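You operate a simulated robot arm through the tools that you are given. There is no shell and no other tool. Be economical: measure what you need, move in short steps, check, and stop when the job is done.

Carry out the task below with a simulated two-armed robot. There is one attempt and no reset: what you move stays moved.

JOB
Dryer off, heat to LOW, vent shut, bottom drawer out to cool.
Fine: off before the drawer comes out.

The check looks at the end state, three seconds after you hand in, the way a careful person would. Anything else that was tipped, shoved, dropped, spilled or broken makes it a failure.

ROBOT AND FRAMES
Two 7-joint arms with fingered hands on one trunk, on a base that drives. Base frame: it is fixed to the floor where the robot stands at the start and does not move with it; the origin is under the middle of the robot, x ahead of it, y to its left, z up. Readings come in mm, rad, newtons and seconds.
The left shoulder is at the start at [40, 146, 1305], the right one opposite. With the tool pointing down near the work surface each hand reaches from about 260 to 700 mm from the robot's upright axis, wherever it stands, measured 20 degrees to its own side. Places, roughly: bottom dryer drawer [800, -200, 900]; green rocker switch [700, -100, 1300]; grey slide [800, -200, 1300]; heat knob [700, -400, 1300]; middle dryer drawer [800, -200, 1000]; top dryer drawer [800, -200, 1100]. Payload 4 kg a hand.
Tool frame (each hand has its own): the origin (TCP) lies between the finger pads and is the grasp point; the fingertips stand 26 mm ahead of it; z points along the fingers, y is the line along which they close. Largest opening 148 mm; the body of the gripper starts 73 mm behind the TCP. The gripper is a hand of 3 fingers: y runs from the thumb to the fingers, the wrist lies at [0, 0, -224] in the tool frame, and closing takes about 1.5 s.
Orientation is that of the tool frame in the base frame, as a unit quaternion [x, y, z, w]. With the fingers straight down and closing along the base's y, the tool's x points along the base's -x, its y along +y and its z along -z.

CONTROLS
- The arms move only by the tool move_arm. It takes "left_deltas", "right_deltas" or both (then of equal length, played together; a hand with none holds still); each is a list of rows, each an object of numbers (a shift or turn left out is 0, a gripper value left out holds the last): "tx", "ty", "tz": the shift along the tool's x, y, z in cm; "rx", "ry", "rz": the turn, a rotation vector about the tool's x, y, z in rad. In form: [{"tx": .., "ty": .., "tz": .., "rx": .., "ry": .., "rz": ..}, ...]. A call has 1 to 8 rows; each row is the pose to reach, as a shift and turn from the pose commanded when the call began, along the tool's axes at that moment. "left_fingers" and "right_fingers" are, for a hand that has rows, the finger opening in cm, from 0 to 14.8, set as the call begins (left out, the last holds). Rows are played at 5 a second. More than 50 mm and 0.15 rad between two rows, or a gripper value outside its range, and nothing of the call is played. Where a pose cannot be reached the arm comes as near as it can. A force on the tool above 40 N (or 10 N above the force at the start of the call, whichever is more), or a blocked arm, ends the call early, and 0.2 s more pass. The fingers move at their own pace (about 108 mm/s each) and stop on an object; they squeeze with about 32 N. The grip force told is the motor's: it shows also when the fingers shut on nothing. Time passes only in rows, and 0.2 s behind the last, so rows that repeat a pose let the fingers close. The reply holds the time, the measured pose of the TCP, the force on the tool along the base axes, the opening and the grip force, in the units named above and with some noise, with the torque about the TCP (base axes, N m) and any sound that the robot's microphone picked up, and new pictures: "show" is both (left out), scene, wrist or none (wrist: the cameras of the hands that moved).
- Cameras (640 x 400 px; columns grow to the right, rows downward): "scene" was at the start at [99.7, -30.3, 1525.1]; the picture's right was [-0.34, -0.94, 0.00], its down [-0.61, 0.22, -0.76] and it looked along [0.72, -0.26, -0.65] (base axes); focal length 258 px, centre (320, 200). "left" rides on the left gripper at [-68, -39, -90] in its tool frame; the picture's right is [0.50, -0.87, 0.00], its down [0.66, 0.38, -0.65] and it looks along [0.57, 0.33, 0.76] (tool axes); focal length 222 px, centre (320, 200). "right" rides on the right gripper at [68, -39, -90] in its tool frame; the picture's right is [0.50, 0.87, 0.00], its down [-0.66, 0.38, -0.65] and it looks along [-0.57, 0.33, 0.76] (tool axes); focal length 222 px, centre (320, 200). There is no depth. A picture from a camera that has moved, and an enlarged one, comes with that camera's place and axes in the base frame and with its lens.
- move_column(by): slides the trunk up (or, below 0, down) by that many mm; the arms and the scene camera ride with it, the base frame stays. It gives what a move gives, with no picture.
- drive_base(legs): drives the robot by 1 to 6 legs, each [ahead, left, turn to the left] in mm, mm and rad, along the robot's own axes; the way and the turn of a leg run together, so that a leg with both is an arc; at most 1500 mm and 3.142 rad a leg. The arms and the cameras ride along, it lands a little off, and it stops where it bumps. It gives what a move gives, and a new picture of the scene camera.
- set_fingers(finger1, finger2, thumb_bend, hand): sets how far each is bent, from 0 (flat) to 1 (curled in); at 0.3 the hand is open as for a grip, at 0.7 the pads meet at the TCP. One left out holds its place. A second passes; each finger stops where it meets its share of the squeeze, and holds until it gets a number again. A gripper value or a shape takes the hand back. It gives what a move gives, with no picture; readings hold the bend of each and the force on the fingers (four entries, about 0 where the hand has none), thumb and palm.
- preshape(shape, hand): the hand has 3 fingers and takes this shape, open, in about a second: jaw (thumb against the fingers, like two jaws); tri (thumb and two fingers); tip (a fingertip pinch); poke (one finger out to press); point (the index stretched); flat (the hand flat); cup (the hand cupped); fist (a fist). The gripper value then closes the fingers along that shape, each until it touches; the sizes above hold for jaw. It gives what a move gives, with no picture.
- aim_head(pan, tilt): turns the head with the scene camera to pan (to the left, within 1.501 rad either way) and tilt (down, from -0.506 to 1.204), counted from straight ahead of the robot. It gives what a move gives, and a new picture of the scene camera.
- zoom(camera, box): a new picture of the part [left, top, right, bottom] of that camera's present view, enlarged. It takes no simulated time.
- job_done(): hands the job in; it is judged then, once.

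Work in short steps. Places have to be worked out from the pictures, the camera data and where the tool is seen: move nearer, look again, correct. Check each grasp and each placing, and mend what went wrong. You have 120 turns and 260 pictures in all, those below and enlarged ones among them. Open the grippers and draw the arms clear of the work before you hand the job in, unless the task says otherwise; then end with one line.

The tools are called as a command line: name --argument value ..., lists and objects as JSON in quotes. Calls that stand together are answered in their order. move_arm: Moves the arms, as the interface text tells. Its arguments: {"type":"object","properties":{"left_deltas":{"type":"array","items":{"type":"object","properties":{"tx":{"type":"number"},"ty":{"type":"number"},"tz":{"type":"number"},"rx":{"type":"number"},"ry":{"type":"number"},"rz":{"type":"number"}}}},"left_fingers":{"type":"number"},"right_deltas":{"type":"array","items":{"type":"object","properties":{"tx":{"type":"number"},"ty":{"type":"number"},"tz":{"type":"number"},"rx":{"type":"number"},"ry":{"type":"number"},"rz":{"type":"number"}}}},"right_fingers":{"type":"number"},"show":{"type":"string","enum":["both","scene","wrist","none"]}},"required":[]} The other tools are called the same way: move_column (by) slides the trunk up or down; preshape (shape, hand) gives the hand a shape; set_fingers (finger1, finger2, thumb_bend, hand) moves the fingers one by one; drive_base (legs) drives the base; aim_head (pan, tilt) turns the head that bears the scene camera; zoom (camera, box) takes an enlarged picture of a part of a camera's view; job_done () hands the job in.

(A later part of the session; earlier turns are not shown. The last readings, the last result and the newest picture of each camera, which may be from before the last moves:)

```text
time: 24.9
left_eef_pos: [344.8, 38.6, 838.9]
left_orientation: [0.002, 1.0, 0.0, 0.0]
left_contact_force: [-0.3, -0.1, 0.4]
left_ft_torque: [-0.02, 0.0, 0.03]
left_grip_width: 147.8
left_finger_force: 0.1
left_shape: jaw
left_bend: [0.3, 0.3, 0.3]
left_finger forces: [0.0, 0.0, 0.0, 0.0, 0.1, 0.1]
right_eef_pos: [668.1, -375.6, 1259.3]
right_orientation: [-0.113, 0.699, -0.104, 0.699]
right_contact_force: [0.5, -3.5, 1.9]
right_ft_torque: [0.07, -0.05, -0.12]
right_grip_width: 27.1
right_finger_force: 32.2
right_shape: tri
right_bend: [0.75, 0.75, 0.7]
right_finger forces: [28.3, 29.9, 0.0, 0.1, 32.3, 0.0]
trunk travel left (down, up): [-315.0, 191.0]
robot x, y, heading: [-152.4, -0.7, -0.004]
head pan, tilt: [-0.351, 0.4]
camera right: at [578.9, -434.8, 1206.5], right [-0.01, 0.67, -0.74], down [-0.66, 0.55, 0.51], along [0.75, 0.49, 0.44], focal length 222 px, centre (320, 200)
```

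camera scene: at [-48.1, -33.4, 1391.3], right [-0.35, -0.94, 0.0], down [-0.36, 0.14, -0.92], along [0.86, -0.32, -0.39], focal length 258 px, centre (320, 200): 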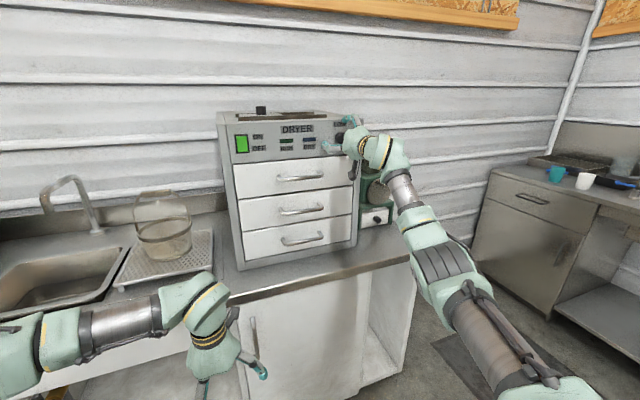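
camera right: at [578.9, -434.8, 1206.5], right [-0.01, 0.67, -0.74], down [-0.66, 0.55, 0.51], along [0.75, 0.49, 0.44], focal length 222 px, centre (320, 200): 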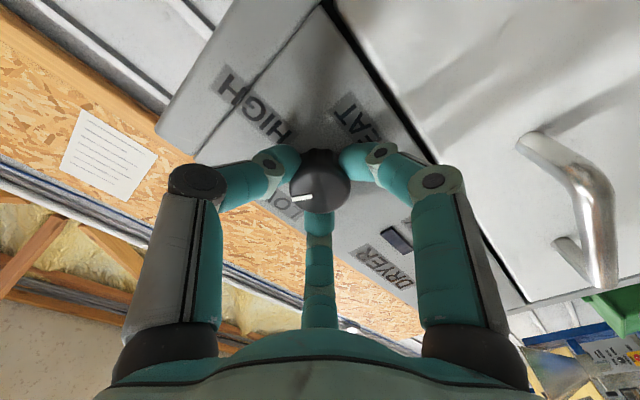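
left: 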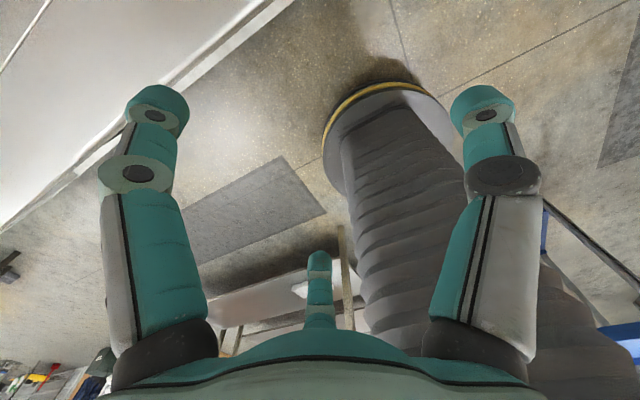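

It follows without slip. I finish the remaining ~0.53 rad.

move_arm --right_deltas '[{"rz": -0.13}, {"rz": -0.26}, {"rz": -0.39}, {"rz": -0.53}, {"rz": -0.53}]' --show "wrist"

```text
time: 26.1
left_eef_pos: [346.0, 39.6, 839.1]
left_orientation: [0.001, 1.0, 0.001, 0.0]
left_contact_force: [-0.5, -0.3, -0.3]
left_ft_torque: [0.01, -0.03, -0.02]
left_grip_width: 147.8
left_finger_force: 0.1
left_shape: jaw
left_bend: [0.3, 0.3, 0.3]
left_finger forces: [0.0, 0.1, 0.0, 0.0, 0.1, 0.0]
right_eef_pos: [667.9, -376.3, 1259.3]
right_orientation: [-0.291, 0.645, -0.284, 0.647]
right_contact_force: [4.8, -6.2, 7.5]
right_ft_torque: [0.05, -0.15, -0.21]
right_grip_width: 27.0
right_finger_force: 32.3
right_shape: tri
right_bend: [0.75, 0.75, 0.7]
right_finger forces: [27.6, 28.9, 0.0, 0.0, 35.5, 0.1]
trunk travel left (down, up): [-315.0, 191.0]
robot x, y, heading: [-147.0, 1.6, -0.002]
head pan, tilt: [-0.351, 0.4]
camera right: at [578.9, -453.5, 1242.9], right [0.0, 0.21, -0.98], down [-0.66, 0.73, 0.16], along [0.75, 0.65, 0.14], focal length 222 px, centre (320, 200)
```

right: 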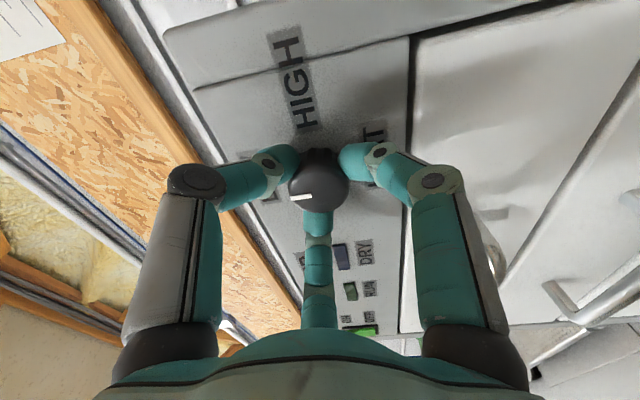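

The mark now points up. I release and retreat 10 cm, then look.

move_arm --right_deltas '[{"tz": 0}, {"tz": 0}, {"tz": 0}, {"tz": -3}, {"tz": -7}, {"tz": -11}, {"tz": -13}]' --right_fingers 9 --show "wrist"

zoom --camera "scene" --box '[200, 90, 400, 215]'

```text
time: 27.7
left_eef_pos: [343.9, 39.7, 839.0]
left_orientation: [0.002, 1.0, 0.0, 0.0]
left_contact_force: [-0.1, -0.3, -0.6]
left_ft_torque: [-0.01, 0.01, -0.02]
left_grip_width: 147.9
left_finger_force: 0.1
left_shape: jaw
left_bend: [0.3, 0.3, 0.3]
left_finger forces: [0.1, 0.0, 0.0, 0.0, 0.1, 0.1]
right_eef_pos: [535.1, -380.1, 1255.9]
right_orientation: [-0.291, 0.646, -0.281, 0.647]
right_contact_force: [-0.6, -1.0, -0.6]
right_ft_torque: [0.01, 0.01, 0.04]
right_grip_width: 89.6
right_finger_force: 0.1
right_shape: tri
right_bend: [0.32, 0.32, 0.7]
right_finger forces: [0.0, 0.0, 0.0, 0.1, 0.0, 0.1]
right hand out of reach, approached as far as the arm can: row 7
trunk travel left (down, up): [-315.0, 191.0]
robot x, y, heading: [-152.2, -1.2, -0.0]
head pan, tilt: [-0.351, 0.4]
camera right: at [447.4, -457.5, 1240.8], right [-0.01, 0.21, -0.98], down [-0.66, 0.73, 0.16], along [0.75, 0.65, 0.14], focal length 222 px, centre (320, 200)
```

right: 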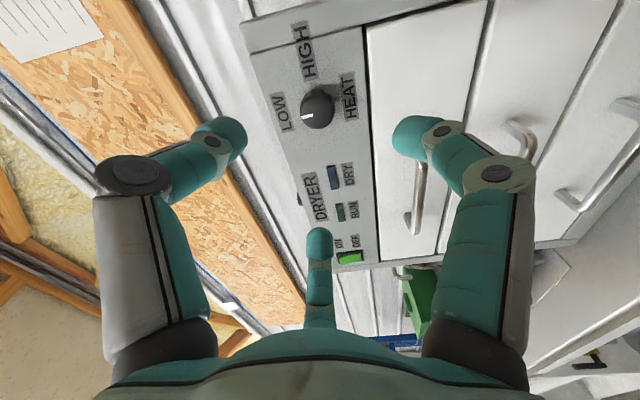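

```text
3.20 times, centred on (300, 152) of scene
camera zoom: at [-44.6, -33.4, 1391.0], right [-0.35, -0.94, 0.0], down [-0.37, 0.14, -0.92], along [0.86, -0.32, -0.39], focal length 826 px, centre (384, 352)
```

zoom: 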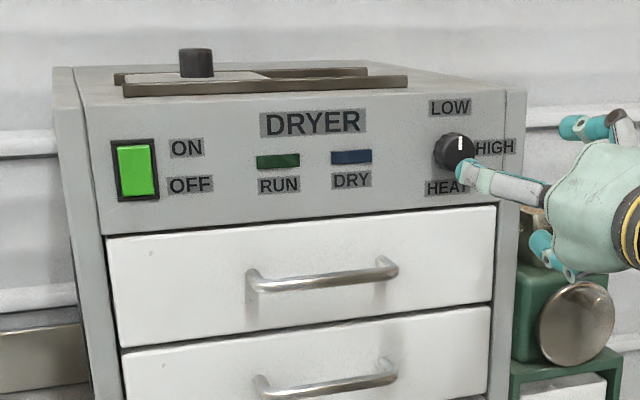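

Knob is on LOW. Next the vent: its knob triangulates to about (813,-155), top z≈1347. I raise the trunk so I can push it from above with a steep poke, and unroll the hand.

move_column --by 185

move_arm --right_deltas '[{"rz": 0.14}, {"rz": 0.28}, {"rz": 0.42}, {"rz": 0.56}, {"rz": 0.7}, {"rz": 0.83}, {"rz": 0.83}]' --show "none"

aim_head --pan -0.3 --tilt 0.55

```text
time: 29.7
left_eef_pos: [346.0, 38.9, 1024.1]
left_orientation: [0.002, 1.0, 0.0, 0.0]
left_contact_force: [-0.1, -0.7, 0.4]
left_ft_torque: [-0.04, -0.03, 0.03]
left_grip_width: 148.0
left_finger_force: 0.1
left_shape: jaw
left_bend: [0.3, 0.3, 0.3]
left_finger forces: [0.0, 0.0, 0.0, 0.0, 0.1, 0.0]
right_eef_pos: [537.5, -379.7, 1442.8]
right_orientation: [-0.292, 0.646, -0.282, 0.647]
right_contact_force: [0.2, -0.3, -0.2]
right_ft_torque: [0.02, -0.01, 0.04]
right_grip_width: 89.4
right_finger_force: 0.1
right_shape: tri
right_bend: [0.32, 0.32, 0.7]
right_finger forces: [0.1, 0.0, 0.0, 0.0, 0.1, 0.0]
trunk travel left (down, up): [-500.0, 6.0]
robot x, y, heading: [-150.2, 2.5, -0.001]
head pan, tilt: [-0.351, 0.4]
```

```text
time: 31.3
left_eef_pos: [345.5, 39.0, 1022.6]
left_orientation: [0.002, 1.0, -0.001, 0.0]
left_contact_force: [-0.3, 0.2, -0.5]
left_ft_torque: [-0.03, 0.0, -0.01]
left_grip_width: 147.9
left_finger_force: 0.1
left_shape: jaw
left_bend: [0.3, 0.3, 0.3]
left_finger forces: [0.0, 0.0, 0.1, 0.0, 0.0, 0.0]
right_eef_pos: [537.2, -378.2, 1442.8]
right_orientation: [-0.006, 0.708, 0.005, 0.706]
right_contact_force: [0.3, 0.2, 0.3]
right_ft_torque: [0.02, 0.02, 0.0]
right_grip_width: 89.3
right_finger_force: 0.0
right_shape: tri
right_bend: [0.32, 0.32, 0.7]
right_finger forces: [0.1, 0.0, 0.0, 0.0, 0.0, 0.1]
trunk travel left (down, up): [-500.0, 6.0]
robot x, y, heading: [-148.4, -1.9, -0.002]
head pan, tilt: [-0.351, 0.4]
```

```text
time: 32.0
left_eef_pos: [346.1, 38.6, 1023.7]
left_orientation: [0.002, 1.0, 0.001, 0.0]
left_contact_force: [-0.3, -0.1, 0.1]
left_ft_torque: [0.02, 0.02, -0.02]
left_grip_width: 148.0
left_finger_force: 0.1
left_shape: jaw
left_bend: [0.3, 0.3, 0.3]
left_finger forces: [0.0, 0.0, 0.0, 0.0, 0.0, 0.0]
right_eef_pos: [537.8, -380.4, 1441.7]
right_orientation: [-0.007, 0.708, 0.004, 0.706]
right_contact_force: [-0.2, -0.4, -0.3]
right_ft_torque: [0.02, 0.04, 0.0]
right_grip_width: 89.5
right_finger_force: 0.1
right_shape: tri
right_bend: [0.32, 0.32, 0.7]
right_finger forces: [0.0, 0.1, 0.1, 0.0, 0.0, 0.1]
trunk travel left (down, up): [-500.0, 6.0]
robot x, y, heading: [-154.2, -0.1, -0.003]
head pan, tilt: [-0.3, 0.55]
camera scene: at [-45.5, -28.1, 1562.5], right [-0.3, -0.95, 0.0], down [-0.5, 0.16, -0.85], along [0.81, -0.26, -0.52], focal length 258 px, centre (320, 200)
```

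scene: 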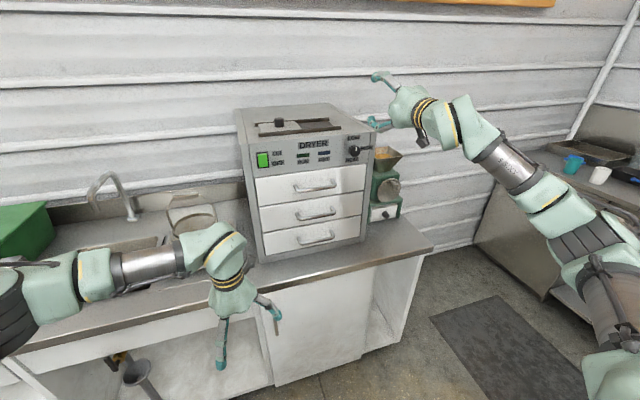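

Clear view now; zooming on the vent for measurement.

zoom --camera "scene" --box '[230, 95, 380, 189]'

preshape --shape "poke" --hand "right"

move_arm --right_deltas '[{"ry": 0.14}, {"ry": 0.28}, {"ry": 0.42}, {"ry": 0.56}, {"ry": 0.7}, {"ry": 0.84}, {"ry": 0.98}, {"ry": 1.05}]'

```text
4.26 times, centred on (305, 142) of scene
camera zoom: at [-45.5, -28.1, 1562.5], right [-0.3, -0.95, 0.0], down [-0.5, 0.16, -0.85], along [0.81, -0.26, -0.52], focal length 1098 px, centre (384, 447)
```

zoom: 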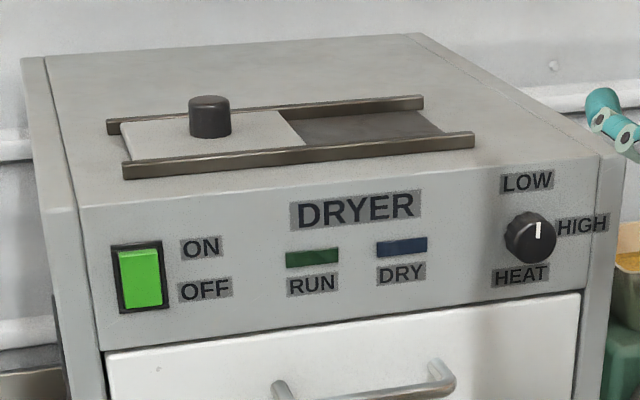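

```text
time: 32.9
left_eef_pos: [345.3, 39.3, 1024.5]
left_orientation: [0.002, 1.0, -0.001, 0.0]
left_contact_force: [0.2, -1.0, -0.4]
left_ft_torque: [0.01, -0.02, -0.03]
left_grip_width: 148.0
left_finger_force: 0.0
left_shape: jaw
left_bend: [0.3, 0.3, 0.3]
left_finger forces: [0.0, 0.0, 0.0, 0.1, 0.0, 0.1]
right_eef_pos: [537.3, -378.6, 1442.4]
right_orientation: [-0.007, 0.709, 0.003, 0.705]
right_contact_force: [0.1, 0.0, 0.2]
right_ft_torque: [0.02, -0.02, -0.01]
right_grip_width: 0.1
right_finger_force: 0.0
right_shape: poke
right_bend: [1.0, 1.0, 0.4]
right_finger forces: [0.1, 0.0, 0.1, 0.2, 0.1, 0.0]
trunk travel left (down, up): [-500.0, 6.0]
robot x, y, heading: [-150.8, -4.4, 0.001]
head pan, tilt: [-0.3, 0.55]
```

```text
time: 34.7
left_eef_pos: [346.0, 39.7, 1023.5]
left_orientation: [0.001, 1.0, -0.001, 0.0]
left_contact_force: [0.4, 0.0, 0.9]
left_ft_torque: [0.0, -0.01, -0.04]
left_grip_width: 147.9
left_finger_force: 0.2
left_shape: jaw
left_bend: [0.3, 0.3, 0.3]
left_finger forces: [0.0, 0.1, 0.1, 0.1, 0.0, 0.0]
right_eef_pos: [535.2, -378.7, 1443.6]
right_orientation: [-0.008, 0.967, -0.001, 0.255]
right_contact_force: [-0.5, -0.1, 0.7]
right_ft_torque: [-0.02, 0.0, -0.01]
right_grip_width: 0.0
right_finger_force: 0.0
right_shape: poke
right_bend: [1.0, 1.0, 0.4]
right_finger forces: [0.0, 0.1, 0.0, 0.1, 0.1, 0.1]
trunk travel left (down, up): [-500.0, 6.0]
robot x, y, heading: [-150.4, 1.5, -0.004]
head pan, tilt: [-0.3, 0.55]
camera scene: at [-45.1, -26.3, 1562.5], right [-0.3, -0.95, 0.0], down [-0.5, 0.16, -0.85], along [0.81, -0.26, -0.52], focal length 258 px, centre (320, 200)
camera right: at [434.1, -418.4, 1489.0], right [-0.45, 0.86, -0.25], down [0.24, 0.39, 0.89], along [0.86, 0.34, -0.38], focal length 222 px, centre (320, 200)
```

scene: 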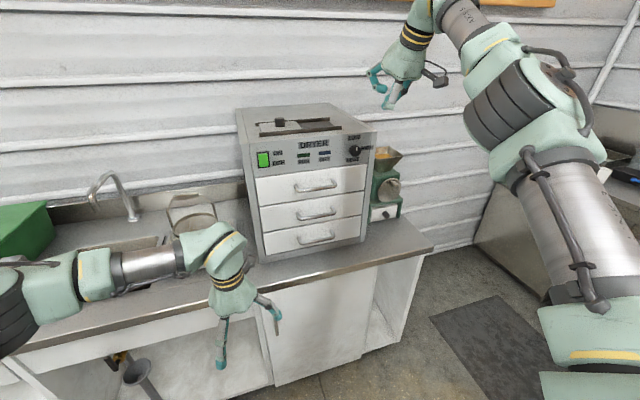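
right: 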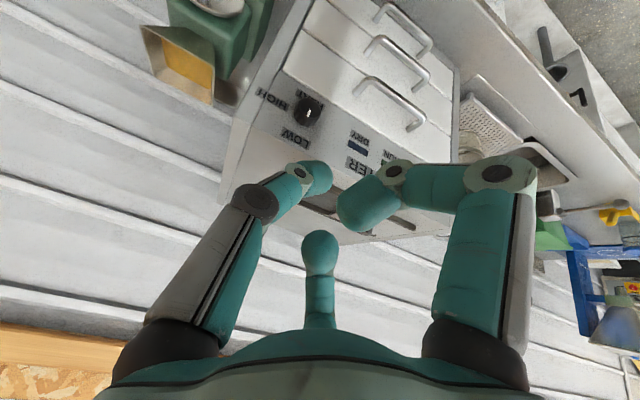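

The vent plate (≈130 mm) must slide right ~120 mm. I drive ahead 200 mm with the hand high, then roll the hand -90° so the poking digit comes from above/behind.

drive_base --legs '[[200, 0, 0]]'

move_arm --right_deltas '[{"rz": -0.14}, {"rz": -0.28}, {"rz": -0.42}, {"rz": -0.56}, {"rz": -0.7}, {"rz": -0.84}, {"rz": -0.98}, {"rz": -1.12}]' --show "none"

move_arm --right_deltas '[{"rz": -0.15}, {"rz": -0.3}, {"rz": -0.45}, {"rz": -0.45}]'

```text
time: 36.3
left_eef_pos: [540.7, 40.4, 1024.7]
left_orientation: [0.002, 1.0, 0.001, 0.002]
left_contact_force: [-0.7, 0.2, 1.2]
left_ft_torque: [0.02, 0.03, -0.01]
left_grip_width: 147.8
left_finger_force: 0.0
left_shape: jaw
left_bend: [0.3, 0.3, 0.3]
left_finger forces: [0.1, 0.0, 0.0, 0.0, 0.0, 0.0]
right_eef_pos: [731.0, -378.4, 1444.9]
right_orientation: [-0.008, 0.966, -0.001, 0.258]
right_contact_force: [-0.9, -0.1, 0.4]
right_ft_torque: [-0.02, -0.01, -0.01]
right_grip_width: 0.1
right_finger_force: 0.2
right_shape: poke
right_bend: [1.0, 1.0, 0.4]
right_finger forces: [0.1, 0.0, 0.0, 0.0, 0.1, 0.0]
trunk travel left (down, up): [-500.0, 6.0]
robot x, y, heading: [50.2, -2.1, -0.004]
head pan, tilt: [-0.3, 0.55]
camera scene: at [148.8, -28.4, 1562.9], right [-0.3, -0.95, 0.0], down [-0.5, 0.16, -0.85], along [0.82, -0.25, -0.52], focal length 258 px, centre (320, 200)
```

scene: 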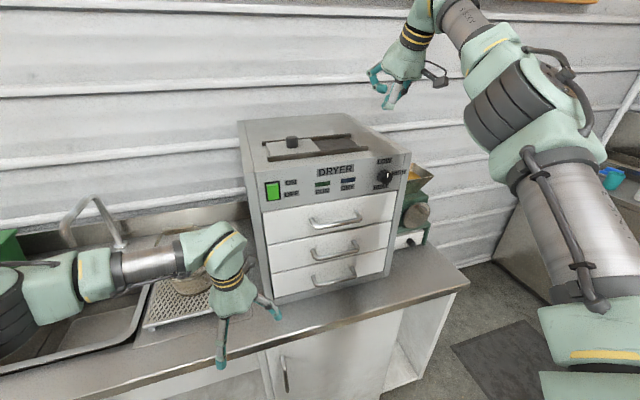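

```text
time: 38.1
left_eef_pos: [543.8, 39.8, 1024.0]
left_orientation: [0.001, 1.0, 0.001, 0.0]
left_contact_force: [-0.3, -0.7, 0.2]
left_ft_torque: [0.04, -0.01, 0.01]
left_grip_width: 148.0
left_finger_force: 0.1
left_shape: jaw
left_bend: [0.3, 0.3, 0.3]
left_finger forces: [0.0, 0.0, 0.0, 0.1, 0.0, 0.0]
right_eef_pos: [737.1, -379.1, 1443.6]
right_orientation: [-0.521, 0.814, -0.137, 0.217]
right_contact_force: [-0.2, 0.7, 0.1]
right_ft_torque: [0.01, 0.01, 0.0]
right_grip_width: 0.0
right_finger_force: 0.1
right_shape: poke
right_bend: [1.0, 1.0, 0.4]
right_finger forces: [0.1, 0.0, 0.0, 0.1, 0.0, 0.1]
trunk travel left (down, up): [-500.0, 6.0]
robot x, y, heading: [46.0, 2.0, -0.002]
head pan, tilt: [-0.3, 0.55]
```

```text
time: 39.1
left_eef_pos: [545.3, 41.1, 1023.6]
left_orientation: [0.001, 1.0, 0.0, 0.0]
left_contact_force: [1.3, 0.3, -0.9]
left_ft_torque: [-0.02, -0.04, 0.0]
left_grip_width: 147.9
left_finger_force: 0.1
left_shape: jaw
left_bend: [0.3, 0.3, 0.3]
left_finger forces: [0.1, 0.0, 0.0, 0.0, 0.1, 0.1]
right_eef_pos: [737.4, -378.7, 1442.4]
right_orientation: [0.689, -0.678, 0.181, -0.181]
right_contact_force: [0.6, 0.6, -0.5]
right_ft_torque: [0.04, -0.02, 0.02]
right_grip_width: 0.0
right_finger_force: 0.1
right_shape: poke
right_bend: [1.0, 1.0, 0.4]
right_finger forces: [0.0, 0.0, 0.1, 0.1, 0.0, 0.0]
trunk travel left (down, up): [-500.0, 6.0]
robot x, y, heading: [46.2, 0.7, 0.002]
head pan, tilt: [-0.3, 0.55]
camera scene: at [154.4, -28.4, 1562.5], right [-0.3, -0.95, 0.0], down [-0.5, 0.16, -0.85], along [0.81, -0.25, -0.52], focal length 258 px, centre (320, 200)
camera right: at [727.7, -446.9, 1541.5], right [-0.74, -0.51, -0.43], down [-0.66, 0.65, 0.38], along [0.08, 0.56, -0.82], focal length 222 px, centre (320, 200)
```

scene: 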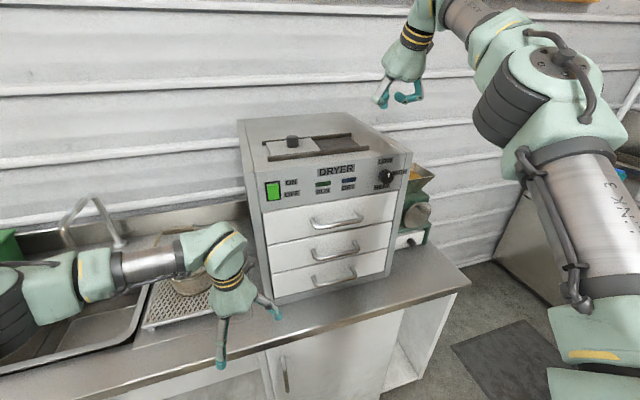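
right: 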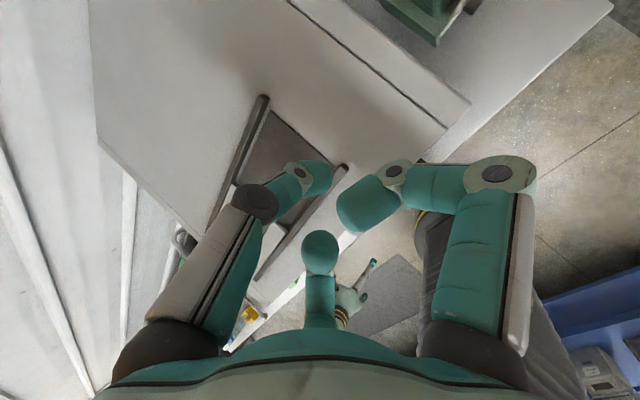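

Axes: tool +x = right (base -y). I shift the hand 267 mm left and 65 mm forward, staying high above the dryer.

move_arm --right_deltas '[{"tx": -4.5}, {"tx": -9, "ty": -1, "tz": 0.5}, {"tx": -13.5, "ty": -2, "tz": 1}, {"tx": -18, "ty": -3.5, "tz": 2}, {"tx": -22.5, "ty": -5, "tz": 3}, {"tx": -26.7, "ty": -5.8, "tz": 3.2}, {"tx": -26.7, "ty": -5.8, "tz": 3.2}]'

zoom --camera "scene" --box '[220, 60, 420, 185]'

```text
time: 40.7
left_eef_pos: [545.8, 38.9, 1022.8]
left_orientation: [0.001, 1.0, 0.0, 0.0]
left_contact_force: [-0.3, -0.8, -0.2]
left_ft_torque: [0.01, 0.0, -0.01]
left_grip_width: 148.1
left_finger_force: 0.0
left_shape: jaw
left_bend: [0.3, 0.3, 0.3]
left_finger forces: [0.1, 0.0, 0.0, 0.0, 0.1, 0.1]
right_eef_pos: [766.5, -138.3, 1435.4]
right_orientation: [0.688, -0.679, 0.181, -0.182]
right_contact_force: [-0.3, 0.8, -0.6]
right_ft_torque: [0.0, 0.0, 0.01]
right_grip_width: 0.0
right_finger_force: 0.0
right_shape: poke
right_bend: [1.0, 1.0, 0.4]
right_finger forces: [0.1, 0.0, 0.0, 0.0, 0.1, 0.0]
right hand out of reach, approached as far as the arm can: row 4, 5, 6, 7
trunk travel left (down, up): [-500.0, 6.0]
robot x, y, heading: [47.7, 1.4, -0.003]
head pan, tilt: [-0.3, 0.55]
camera scene: at [154.7, -29.7, 1562.4], right [-0.3, -0.95, 0.0], down [-0.5, 0.16, -0.85], along [0.81, -0.25, -0.52], focal length 258 px, centre (320, 200)
camera right: at [756.2, -205.3, 1533.4], right [-0.74, -0.51, -0.43], down [-0.66, 0.65, 0.38], along [0.08, 0.57, -0.82], focal length 222 px, centre (320, 200)
```

scene: 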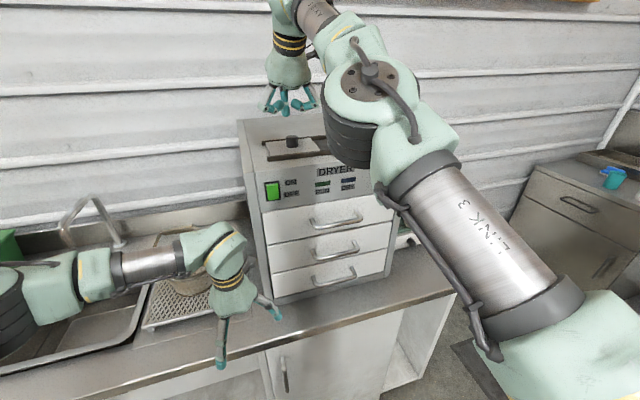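
right: 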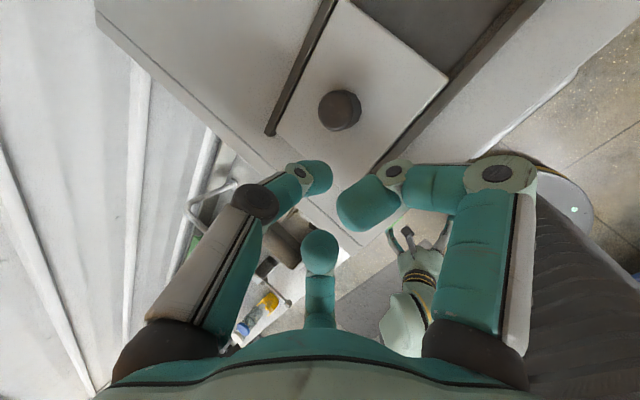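

```text
3.20 times, centred on (320, 122) of scene
camera zoom: at [154.7, -29.7, 1562.4], right [-0.3, -0.95, 0.0], down [-0.5, 0.16, -0.85], along [0.81, -0.25, -0.52], focal length 826 px, centre (320, 448)
```

zoom: 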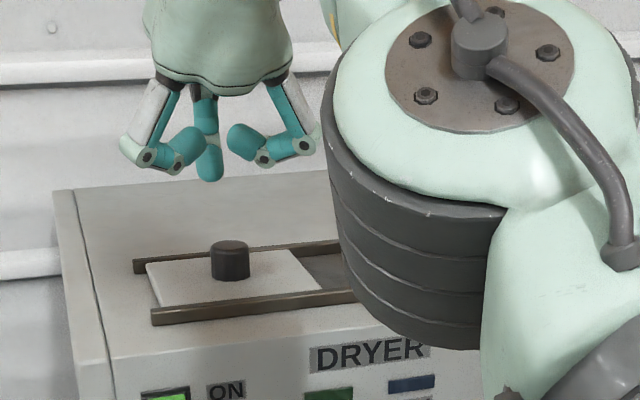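

Short by ~40 mm in reach; the base moves a bit forward and left.

drive_base --legs '[[50, 45, 0]]'

zoom --camera "right" --box '[0, 0, 640, 400]'

```text
time: 41.7
left_eef_pos: [587.9, 78.5, 1028.1]
left_orientation: [0.002, 1.0, 0.003, 0.003]
left_contact_force: [-1.1, -0.1, 0.8]
left_ft_torque: [0.05, -0.05, 0.0]
left_grip_width: 147.9
left_finger_force: 0.0
left_shape: jaw
left_bend: [0.3, 0.3, 0.3]
left_finger forces: [0.1, 0.0, 0.0, 0.1, 0.1, 0.1]
right_eef_pos: [805.5, -99.7, 1439.5]
right_orientation: [0.687, -0.678, 0.183, -0.186]
right_contact_force: [-0.9, -0.6, -0.1]
right_ft_torque: [0.06, -0.09, 0.05]
right_grip_width: 0.0
right_finger_force: 0.1
right_shape: poke
right_bend: [1.0, 1.0, 0.4]
right_finger forces: [0.1, 0.0, 0.0, 0.0, 0.0, 0.0]
trunk travel left (down, up): [-500.0, 6.0]
robot x, y, heading: [97.7, 43.7, -0.005]
head pan, tilt: [-0.3, 0.55]
camera scene: at [193.7, 8.1, 1563.1], right [-0.3, -0.95, -0.01], down [-0.49, 0.16, -0.85], along [0.82, -0.25, -0.52], focal length 258 px, centre (320, 200)
```

scene: 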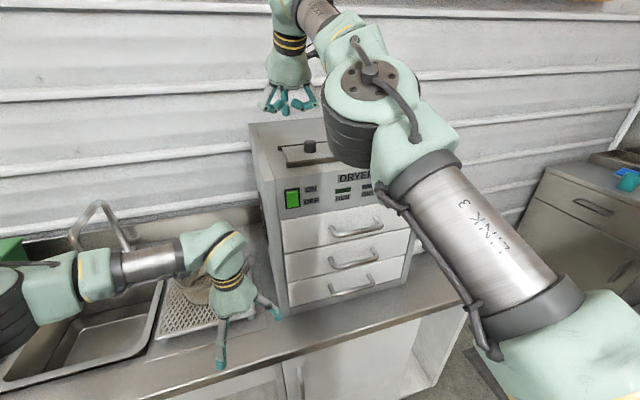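

```text
1.00 times, centred on (320, 200) of right (not enlarged: the box is as wide or as high as the picture)
camera zoom: at [795.2, -168.3, 1538.3], right [-0.74, -0.51, -0.44], down [-0.66, 0.65, 0.38], along [0.09, 0.57, -0.82], focal length 222 px, centre (320, 200)
```

zoom: 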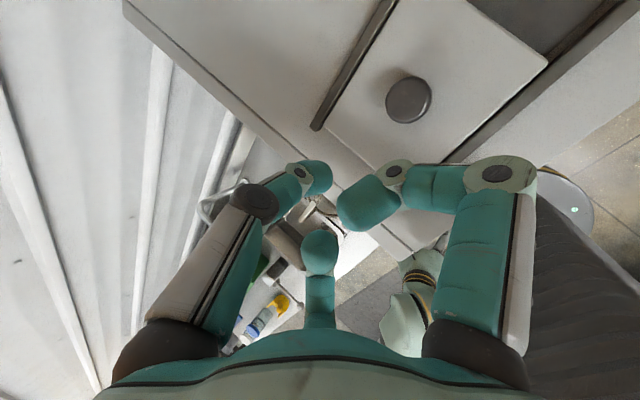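

Knob confirmed at (810,-157). I lower the tip to the left side of it.

move_arm --right_deltas '[{"tx": 1, "ty": 1.4, "tz": 2.1}, {"tx": 1.2, "ty": 2.8, "tz": 4.3}, {"tx": 1.2, "ty": 4.2, "tz": 6.4}, {"tx": 1.2, "ty": 4.2, "tz": 6.4}]'

zoom --camera "scene" --box '[230, 70, 390, 170]'

```text
time: 42.7
left_eef_pos: [594.7, 85.3, 1024.3]
left_orientation: [0.001, 1.0, -0.001, -0.001]
left_contact_force: [0.7, 0.0, 0.0]
left_ft_torque: [0.0, 0.03, -0.01]
left_grip_width: 147.9
left_finger_force: 0.1
left_shape: jaw
left_bend: [0.3, 0.3, 0.3]
left_finger forces: [0.0, 0.1, 0.0, 0.0, 0.0, 0.1]
right_eef_pos: [844.2, -99.5, 1372.2]
right_orientation: [0.689, -0.679, 0.18, -0.181]
right_contact_force: [0.8, 0.0, 0.8]
right_ft_torque: [0.0, 0.01, -0.01]
right_grip_width: 0.0
right_finger_force: 0.0
right_shape: poke
right_bend: [1.0, 1.0, 0.4]
right_finger forces: [0.0, 0.0, 0.0, 0.1, 0.1, 0.0]
right hand out of reach, approached as far as the arm can: row 1, 2, 3, 4
trunk travel left (down, up): [-500.0, 6.0]
robot x, y, heading: [100.0, 44.7, -0.003]
head pan, tilt: [-0.3, 0.55]
camera scene: at [205.1, 18.0, 1562.4], right [-0.3, -0.95, 0.0], down [-0.5, 0.15, -0.85], along [0.81, -0.25, -0.52], focal length 258 px, centre (320, 200)
camera right: at [835.1, -166.1, 1470.8], right [-0.75, -0.51, -0.43], down [-0.66, 0.65, 0.38], along [0.08, 0.56, -0.82], focal length 222 px, centre (320, 200)
```

scene: 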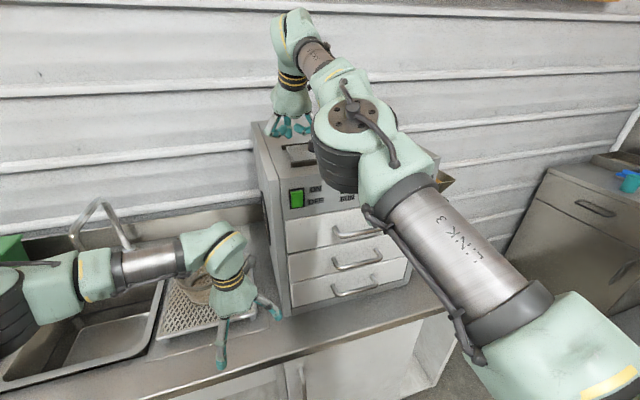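
right: 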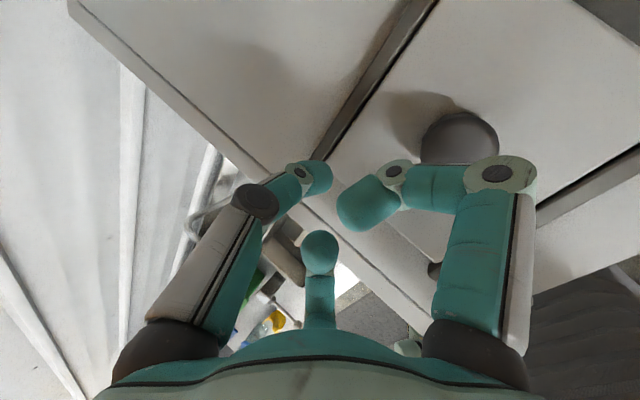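

```text
4.00 times, centred on (310, 120) of scene
camera zoom: at [205.1, 18.0, 1562.4], right [-0.3, -0.95, 0.0], down [-0.5, 0.15, -0.85], along [0.81, -0.25, -0.52], focal length 1032 px, centre (360, 520)
```

zoom: 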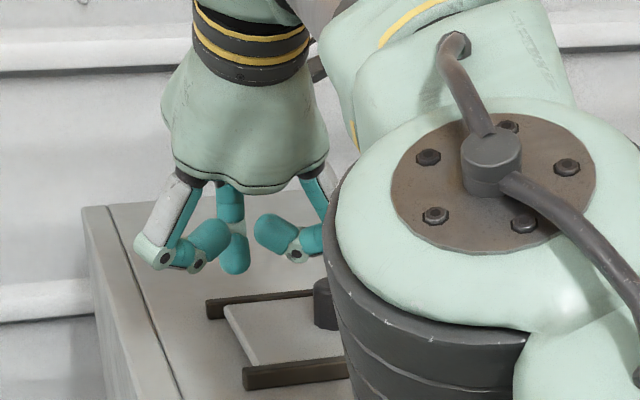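

The curled fingers would foul the knob, so caging it between the two side fingers is better. I lift the hand along its axis, take tri shape and look.

move_arm --right_deltas '[{"tz": -3}, {"tz": -6}, {"tz": -8}, {"tz": -8, "tx": 2}, {"tz": -8, "tx": 4}, {"tz": -8, "tx": 4}]' --show "none"

preshape --shape "tri" --hand "right"

move_arm --right_deltas '[{"tz": 0}, {"tz": 0}, {"tz": 0}]' --right_fingers 7.5

```text
time: 44.1
left_eef_pos: [594.0, 85.2, 1024.9]
left_orientation: [0.001, 1.0, 0.0, 0.0]
left_contact_force: [0.3, -0.1, 0.0]
left_ft_torque: [0.0, -0.01, 0.02]
left_grip_width: 147.9
left_finger_force: 0.0
left_shape: jaw
left_bend: [0.3, 0.3, 0.3]
left_finger forces: [0.0, 0.0, 0.0, 0.0, 0.1, 0.1]
right_eef_pos: [811.6, -140.4, 1449.3]
right_orientation: [0.689, -0.678, 0.181, -0.182]
right_contact_force: [0.0, 0.4, -0.1]
right_ft_torque: [-0.05, 0.0, -0.02]
right_grip_width: 0.1
right_finger_force: 0.1
right_shape: poke
right_bend: [1.0, 1.0, 0.4]
right_finger forces: [0.0, 0.1, 0.0, 0.0, 0.0, 0.0]
right hand out of reach, approached as far as the arm can: row 1, 2, 3, 4, 5, 6
trunk travel left (down, up): [-500.0, 6.0]
robot x, y, heading: [96.1, 40.6, -0.001]
head pan, tilt: [-0.3, 0.55]
```

```text
time: 45.0
left_eef_pos: [593.9, 83.6, 1023.7]
left_orientation: [0.002, 1.0, 0.0, 0.0]
left_contact_force: [0.3, 0.4, -0.6]
left_ft_torque: [0.01, 0.01, 0.02]
left_grip_width: 148.0
left_finger_force: 0.1
left_shape: jaw
left_bend: [0.3, 0.3, 0.3]
left_finger forces: [0.0, 0.1, 0.0, 0.0, 0.0, 0.0]
right_eef_pos: [811.1, -140.9, 1446.8]
right_orientation: [0.688, -0.679, 0.182, -0.181]
right_contact_force: [0.1, 0.3, 0.3]
right_ft_torque: [0.02, -0.01, 0.02]
right_grip_width: 147.7
right_finger_force: 0.0
right_shape: tri
right_bend: [0.3, 0.3, 0.3]
right_finger forces: [0.0, 0.0, 0.0, 0.0, 0.1, 0.0]
trunk travel left (down, up): [-500.0, 6.0]
robot x, y, heading: [97.5, 45.5, 0.003]
head pan, tilt: [-0.3, 0.55]
```

```text
time: 45.8
left_eef_pos: [593.4, 84.6, 1024.8]
left_orientation: [0.002, 1.0, 0.001, -0.001]
left_contact_force: [0.2, 0.3, 0.4]
left_ft_torque: [-0.02, 0.0, 0.01]
left_grip_width: 147.7
left_finger_force: 0.0
left_shape: jaw
left_bend: [0.3, 0.3, 0.3]
left_finger forces: [0.1, 0.0, 0.1, 0.0, 0.1, 0.0]
right_eef_pos: [809.9, -140.3, 1449.1]
right_orientation: [0.688, -0.679, 0.181, -0.181]
right_contact_force: [0.3, 0.7, -0.5]
right_ft_torque: [0.02, 0.01, 0.02]
right_grip_width: 75.6
right_finger_force: 0.0
right_shape: tri
right_bend: [0.36, 0.36, 0.7]
right_finger forces: [0.0, 0.0, 0.0, 0.0, 0.0, 0.0]
trunk travel left (down, up): [-500.0, 6.0]
robot x, y, heading: [98.3, 43.1, -0.002]
head pan, tilt: [-0.3, 0.55]
camera scene: at [203.5, 16.4, 1562.5], right [-0.3, -0.95, 0.0], down [-0.5, 0.16, -0.85], along [0.81, -0.25, -0.52], focal length 258 px, centre (320, 200)
camera right: at [801.7, -207.5, 1545.6], right [-0.75, -0.51, -0.43], down [-0.66, 0.65, 0.38], along [0.08, 0.56, -0.82], focal length 222 px, centre (320, 200)
```

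scene: 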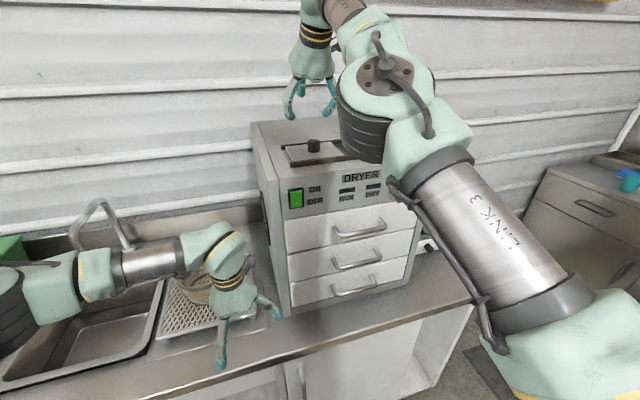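
right: 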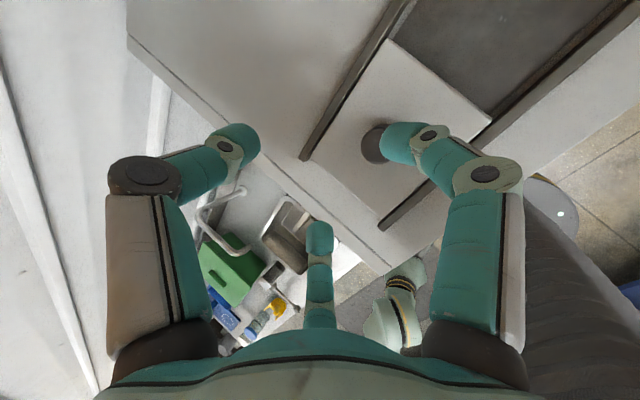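

Hand is open around 75 mm. I shift right 17 mm to be over the knob and descend half way.

move_arm --right_deltas '[{"tx": 1.7}, {"tx": 1.7, "ty": 1.2, "tz": 2}, {"tx": 1.7, "ty": 2.2, "tz": 3.9}, {"tx": 1.7, "ty": 2.2, "tz": 3.9}]'

zoom --camera "scene" --box '[230, 70, 390, 170]'

```text
time: 46.8
left_eef_pos: [593.9, 83.2, 1024.1]
left_orientation: [0.001, 1.0, 0.0, 0.0]
left_contact_force: [0.5, -0.4, -0.2]
left_ft_torque: [-0.04, -0.04, 0.0]
left_grip_width: 148.1
left_finger_force: 0.1
left_shape: jaw
left_bend: [0.3, 0.3, 0.3]
left_finger forces: [0.0, 0.1, 0.0, 0.1, 0.1, 0.0]
right_eef_pos: [830.0, -157.0, 1409.8]
right_orientation: [0.688, -0.679, 0.181, -0.181]
right_contact_force: [-0.3, 0.0, -0.8]
right_ft_torque: [0.01, -0.02, 0.01]
right_grip_width: 75.5
right_finger_force: 0.1
right_shape: tri
right_bend: [0.36, 0.36, 0.7]
right_finger forces: [0.0, 0.1, 0.0, 0.0, 0.0, 0.1]
right hand out of reach, approached as far as the arm can: row 2, 3, 4
trunk travel left (down, up): [-500.0, 6.0]
robot x, y, heading: [99.4, 43.7, -0.006]
head pan, tilt: [-0.3, 0.55]
camera scene: at [202.9, 16.1, 1562.5], right [-0.3, -0.95, 0.0], down [-0.5, 0.16, -0.85], along [0.81, -0.25, -0.52], focal length 258 px, centre (320, 200)
camera right: at [820.5, -224.3, 1509.4], right [-0.75, -0.51, -0.43], down [-0.66, 0.65, 0.38], along [0.08, 0.57, -0.82], focal length 222 px, centre (320, 200)
```

scene: 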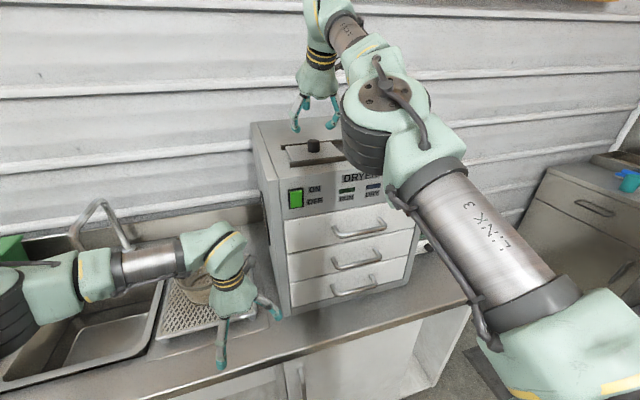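
right: 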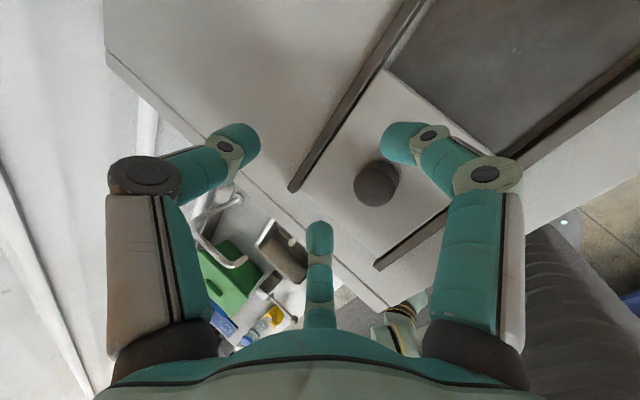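

```text
4.00 times, centred on (310, 120) of scene
camera zoom: at [202.9, 16.1, 1562.5], right [-0.3, -0.95, 0.0], down [-0.5, 0.16, -0.85], along [0.81, -0.25, -0.52], focal length 1032 px, centre (360, 520)
```

zoom: 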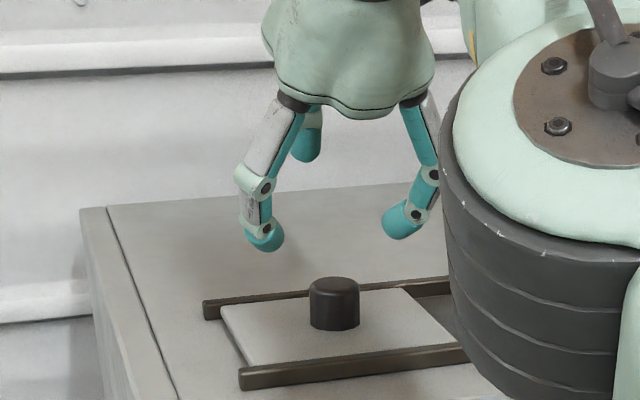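

The knob is nicely between the two side fingers. I use the base to pull back ~22 mm and the column to come down.

drive_base --legs '[[-22, 0, 0]]'

move_column --by -35

zoom --camera "scene" --box '[230, 50, 390, 150]'

zoom --camera "right" --box '[0, 0, 640, 400]'

```text
time: 47.6
left_eef_pos: [576.7, 85.0, 1021.8]
left_orientation: [0.001, 1.0, 0.0, -0.003]
left_contact_force: [-0.1, 0.1, -0.9]
left_ft_torque: [0.02, 0.06, -0.02]
left_grip_width: 148.0
left_finger_force: 0.0
left_shape: jaw
left_bend: [0.3, 0.3, 0.3]
left_finger forces: [0.1, 0.0, 0.0, 0.0, 0.0, 0.1]
right_eef_pos: [815.8, -157.3, 1406.6]
right_orientation: [0.689, -0.68, 0.179, -0.179]
right_contact_force: [-0.4, 0.0, -0.3]
right_ft_torque: [0.03, 0.03, 0.0]
right_grip_width: 75.4
right_finger_force: 0.1
right_shape: tri
right_bend: [0.36, 0.36, 0.7]
right_finger forces: [0.0, 0.0, 0.0, 0.0, 0.0, 0.0]
trunk travel left (down, up): [-500.0, 6.0]
robot x, y, heading: [73.6, 44.1, -0.001]
head pan, tilt: [-0.3, 0.55]
camera scene: at [189.8, 16.4, 1561.8], right [-0.3, -0.95, 0.0], down [-0.5, 0.16, -0.85], along [0.81, -0.25, -0.53], focal length 258 px, centre (320, 200)
```

scene: 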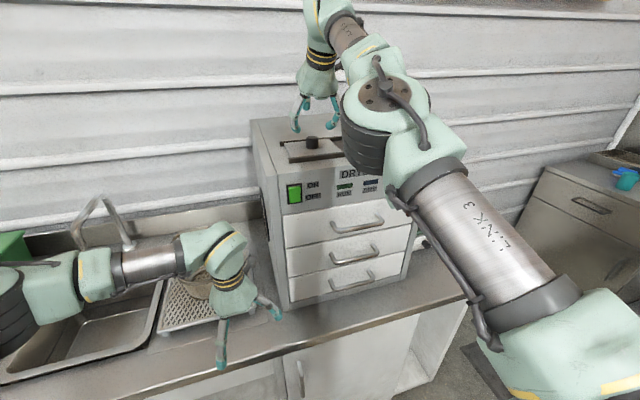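

```text
time: 48.4
left_eef_pos: [571.9, 83.8, 989.7]
left_orientation: [0.002, 1.0, 0.0, 0.0]
left_contact_force: [-0.4, 0.4, 0.2]
left_ft_torque: [-0.02, 0.01, 0.04]
left_grip_width: 147.6
left_finger_force: 0.0
left_shape: jaw
left_bend: [0.3, 0.3, 0.3]
left_finger forces: [0.1, 0.0, 0.0, 0.0, 0.0, 0.0]
right_eef_pos: [809.8, -157.4, 1375.3]
right_orientation: [0.687, -0.68, 0.181, -0.181]
right_contact_force: [-1.0, 0.1, 0.5]
right_ft_torque: [0.01, 0.03, 0.01]
right_grip_width: 75.4
right_finger_force: 0.0
right_shape: tri
right_bend: [0.36, 0.36, 0.7]
right_finger forces: [0.0, 0.0, 0.0, 0.0, 0.0, 0.0]
trunk travel left (down, up): [-465.0, 41.0]
robot x, y, heading: [77.8, 46.7, 0.001]
head pan, tilt: [-0.3, 0.55]
```

```text
4.00 times, centred on (310, 100) of scene
camera zoom: at [183.1, 16.6, 1527.9], right [-0.3, -0.95, 0.0], down [-0.5, 0.16, -0.85], along [0.81, -0.25, -0.52], focal length 1032 px, centre (360, 600)
```

zoom: 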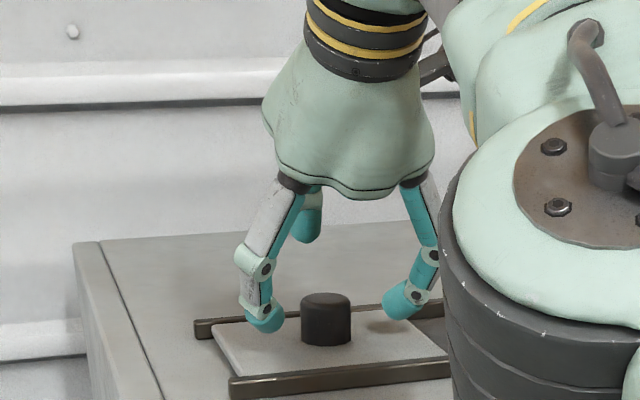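

```text
1.00 times, centred on (320, 200) of right (not enlarged: the box is as wide or as high as the picture)
camera zoom: at [800.7, -224.0, 1473.7], right [-0.75, -0.51, -0.43], down [-0.66, 0.65, 0.38], along [0.08, 0.56, -0.82], focal length 222 px, centre (320, 200)
```

zoom: 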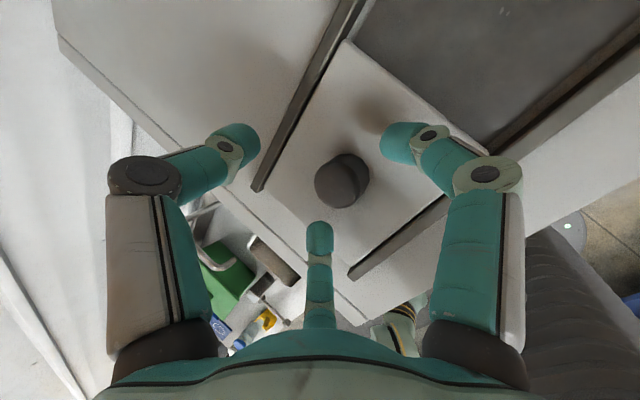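

The knob is well caged. I lower 18 mm more and close.

move_column --by -17

move_arm --right_deltas '[{"tz": 0}, {"tz": 0}, {"tz": 0}, {"tz": 0}, {"tz": 0}]' --right_fingers 3 --show "wrist"

zoom --camera "scene" --box '[230, 50, 390, 150]'

```text
time: 49.0
left_eef_pos: [570.3, 83.1, 972.8]
left_orientation: [0.003, 1.0, -0.001, 0.001]
left_contact_force: [-0.1, 0.5, 0.8]
left_ft_torque: [-0.02, -0.02, 0.0]
left_grip_width: 148.2
left_finger_force: 0.1
left_shape: jaw
left_bend: [0.3, 0.3, 0.3]
left_finger forces: [0.1, 0.0, 0.1, 0.1, 0.0, 0.1]
right_eef_pos: [806.9, -157.7, 1360.4]
right_orientation: [0.688, -0.678, 0.182, -0.181]
right_contact_force: [0.4, -0.2, 7.2]
right_ft_torque: [-0.03, 0.09, 0.04]
right_grip_width: 73.7
right_finger_force: 0.1
right_shape: tri
right_bend: [0.36, 0.37, 0.7]
right_finger forces: [4.1, 3.8, 0.1, 0.0, 0.1, 0.0]
trunk travel left (down, up): [-448.0, 58.0]
robot x, y, heading: [76.7, 46.1, -0.009]
head pan, tilt: [-0.3, 0.55]
```

```text
time: 50.2
left_eef_pos: [572.1, 83.8, 973.0]
left_orientation: [0.002, 1.0, 0.0, -0.001]
left_contact_force: [0.6, -0.7, 0.0]
left_ft_torque: [0.01, -0.01, -0.02]
left_grip_width: 147.6
left_finger_force: 0.1
left_shape: jaw
left_bend: [0.3, 0.3, 0.3]
left_finger forces: [0.1, 0.0, 0.0, 0.1, 0.0, 0.1]
right_eef_pos: [808.4, -155.8, 1359.9]
right_orientation: [0.688, -0.679, 0.181, -0.182]
right_contact_force: [-0.9, 0.3, -0.8]
right_ft_torque: [0.03, 0.02, 0.02]
right_grip_width: 31.0
right_finger_force: 0.0
right_shape: tri
right_bend: [0.75, 0.75, 0.7]
right_finger forces: [1.1, 1.5, 0.1, 0.0, 0.0, 0.1]
trunk travel left (down, up): [-448.0, 58.0]
robot x, y, heading: [76.7, 42.2, 0.001]
head pan, tilt: [-0.3, 0.55]
camera right: at [799.2, -224.0, 1457.4], right [-0.75, -0.51, -0.43], down [-0.66, 0.65, 0.38], along [0.08, 0.56, -0.82], focal length 222 px, centre (320, 200)
```

right: 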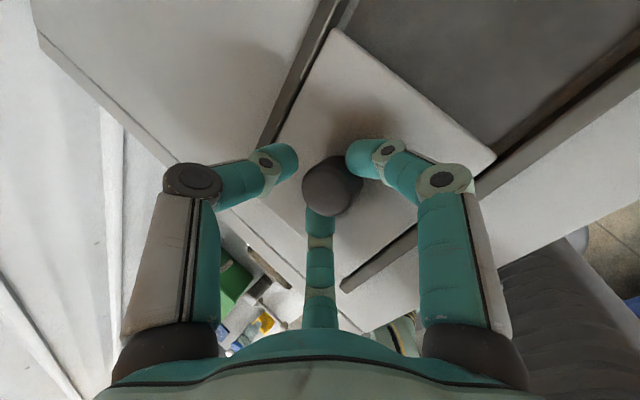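

```text
4.00 times, centred on (310, 100) of scene
camera zoom: at [181.6, 16.5, 1511.2], right [-0.3, -0.95, 0.0], down [-0.5, 0.16, -0.85], along [0.81, -0.25, -0.52], focal length 1032 px, centre (360, 600)
```

zoom: 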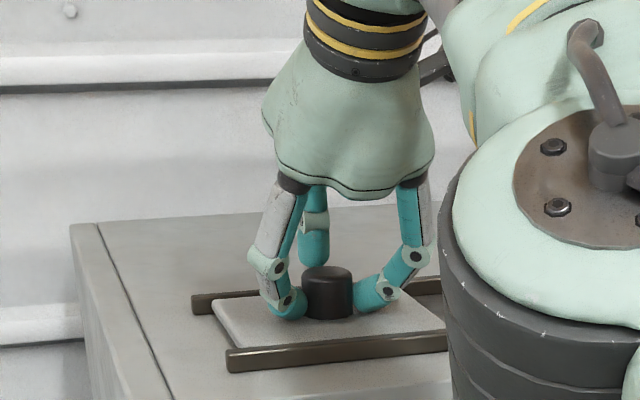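

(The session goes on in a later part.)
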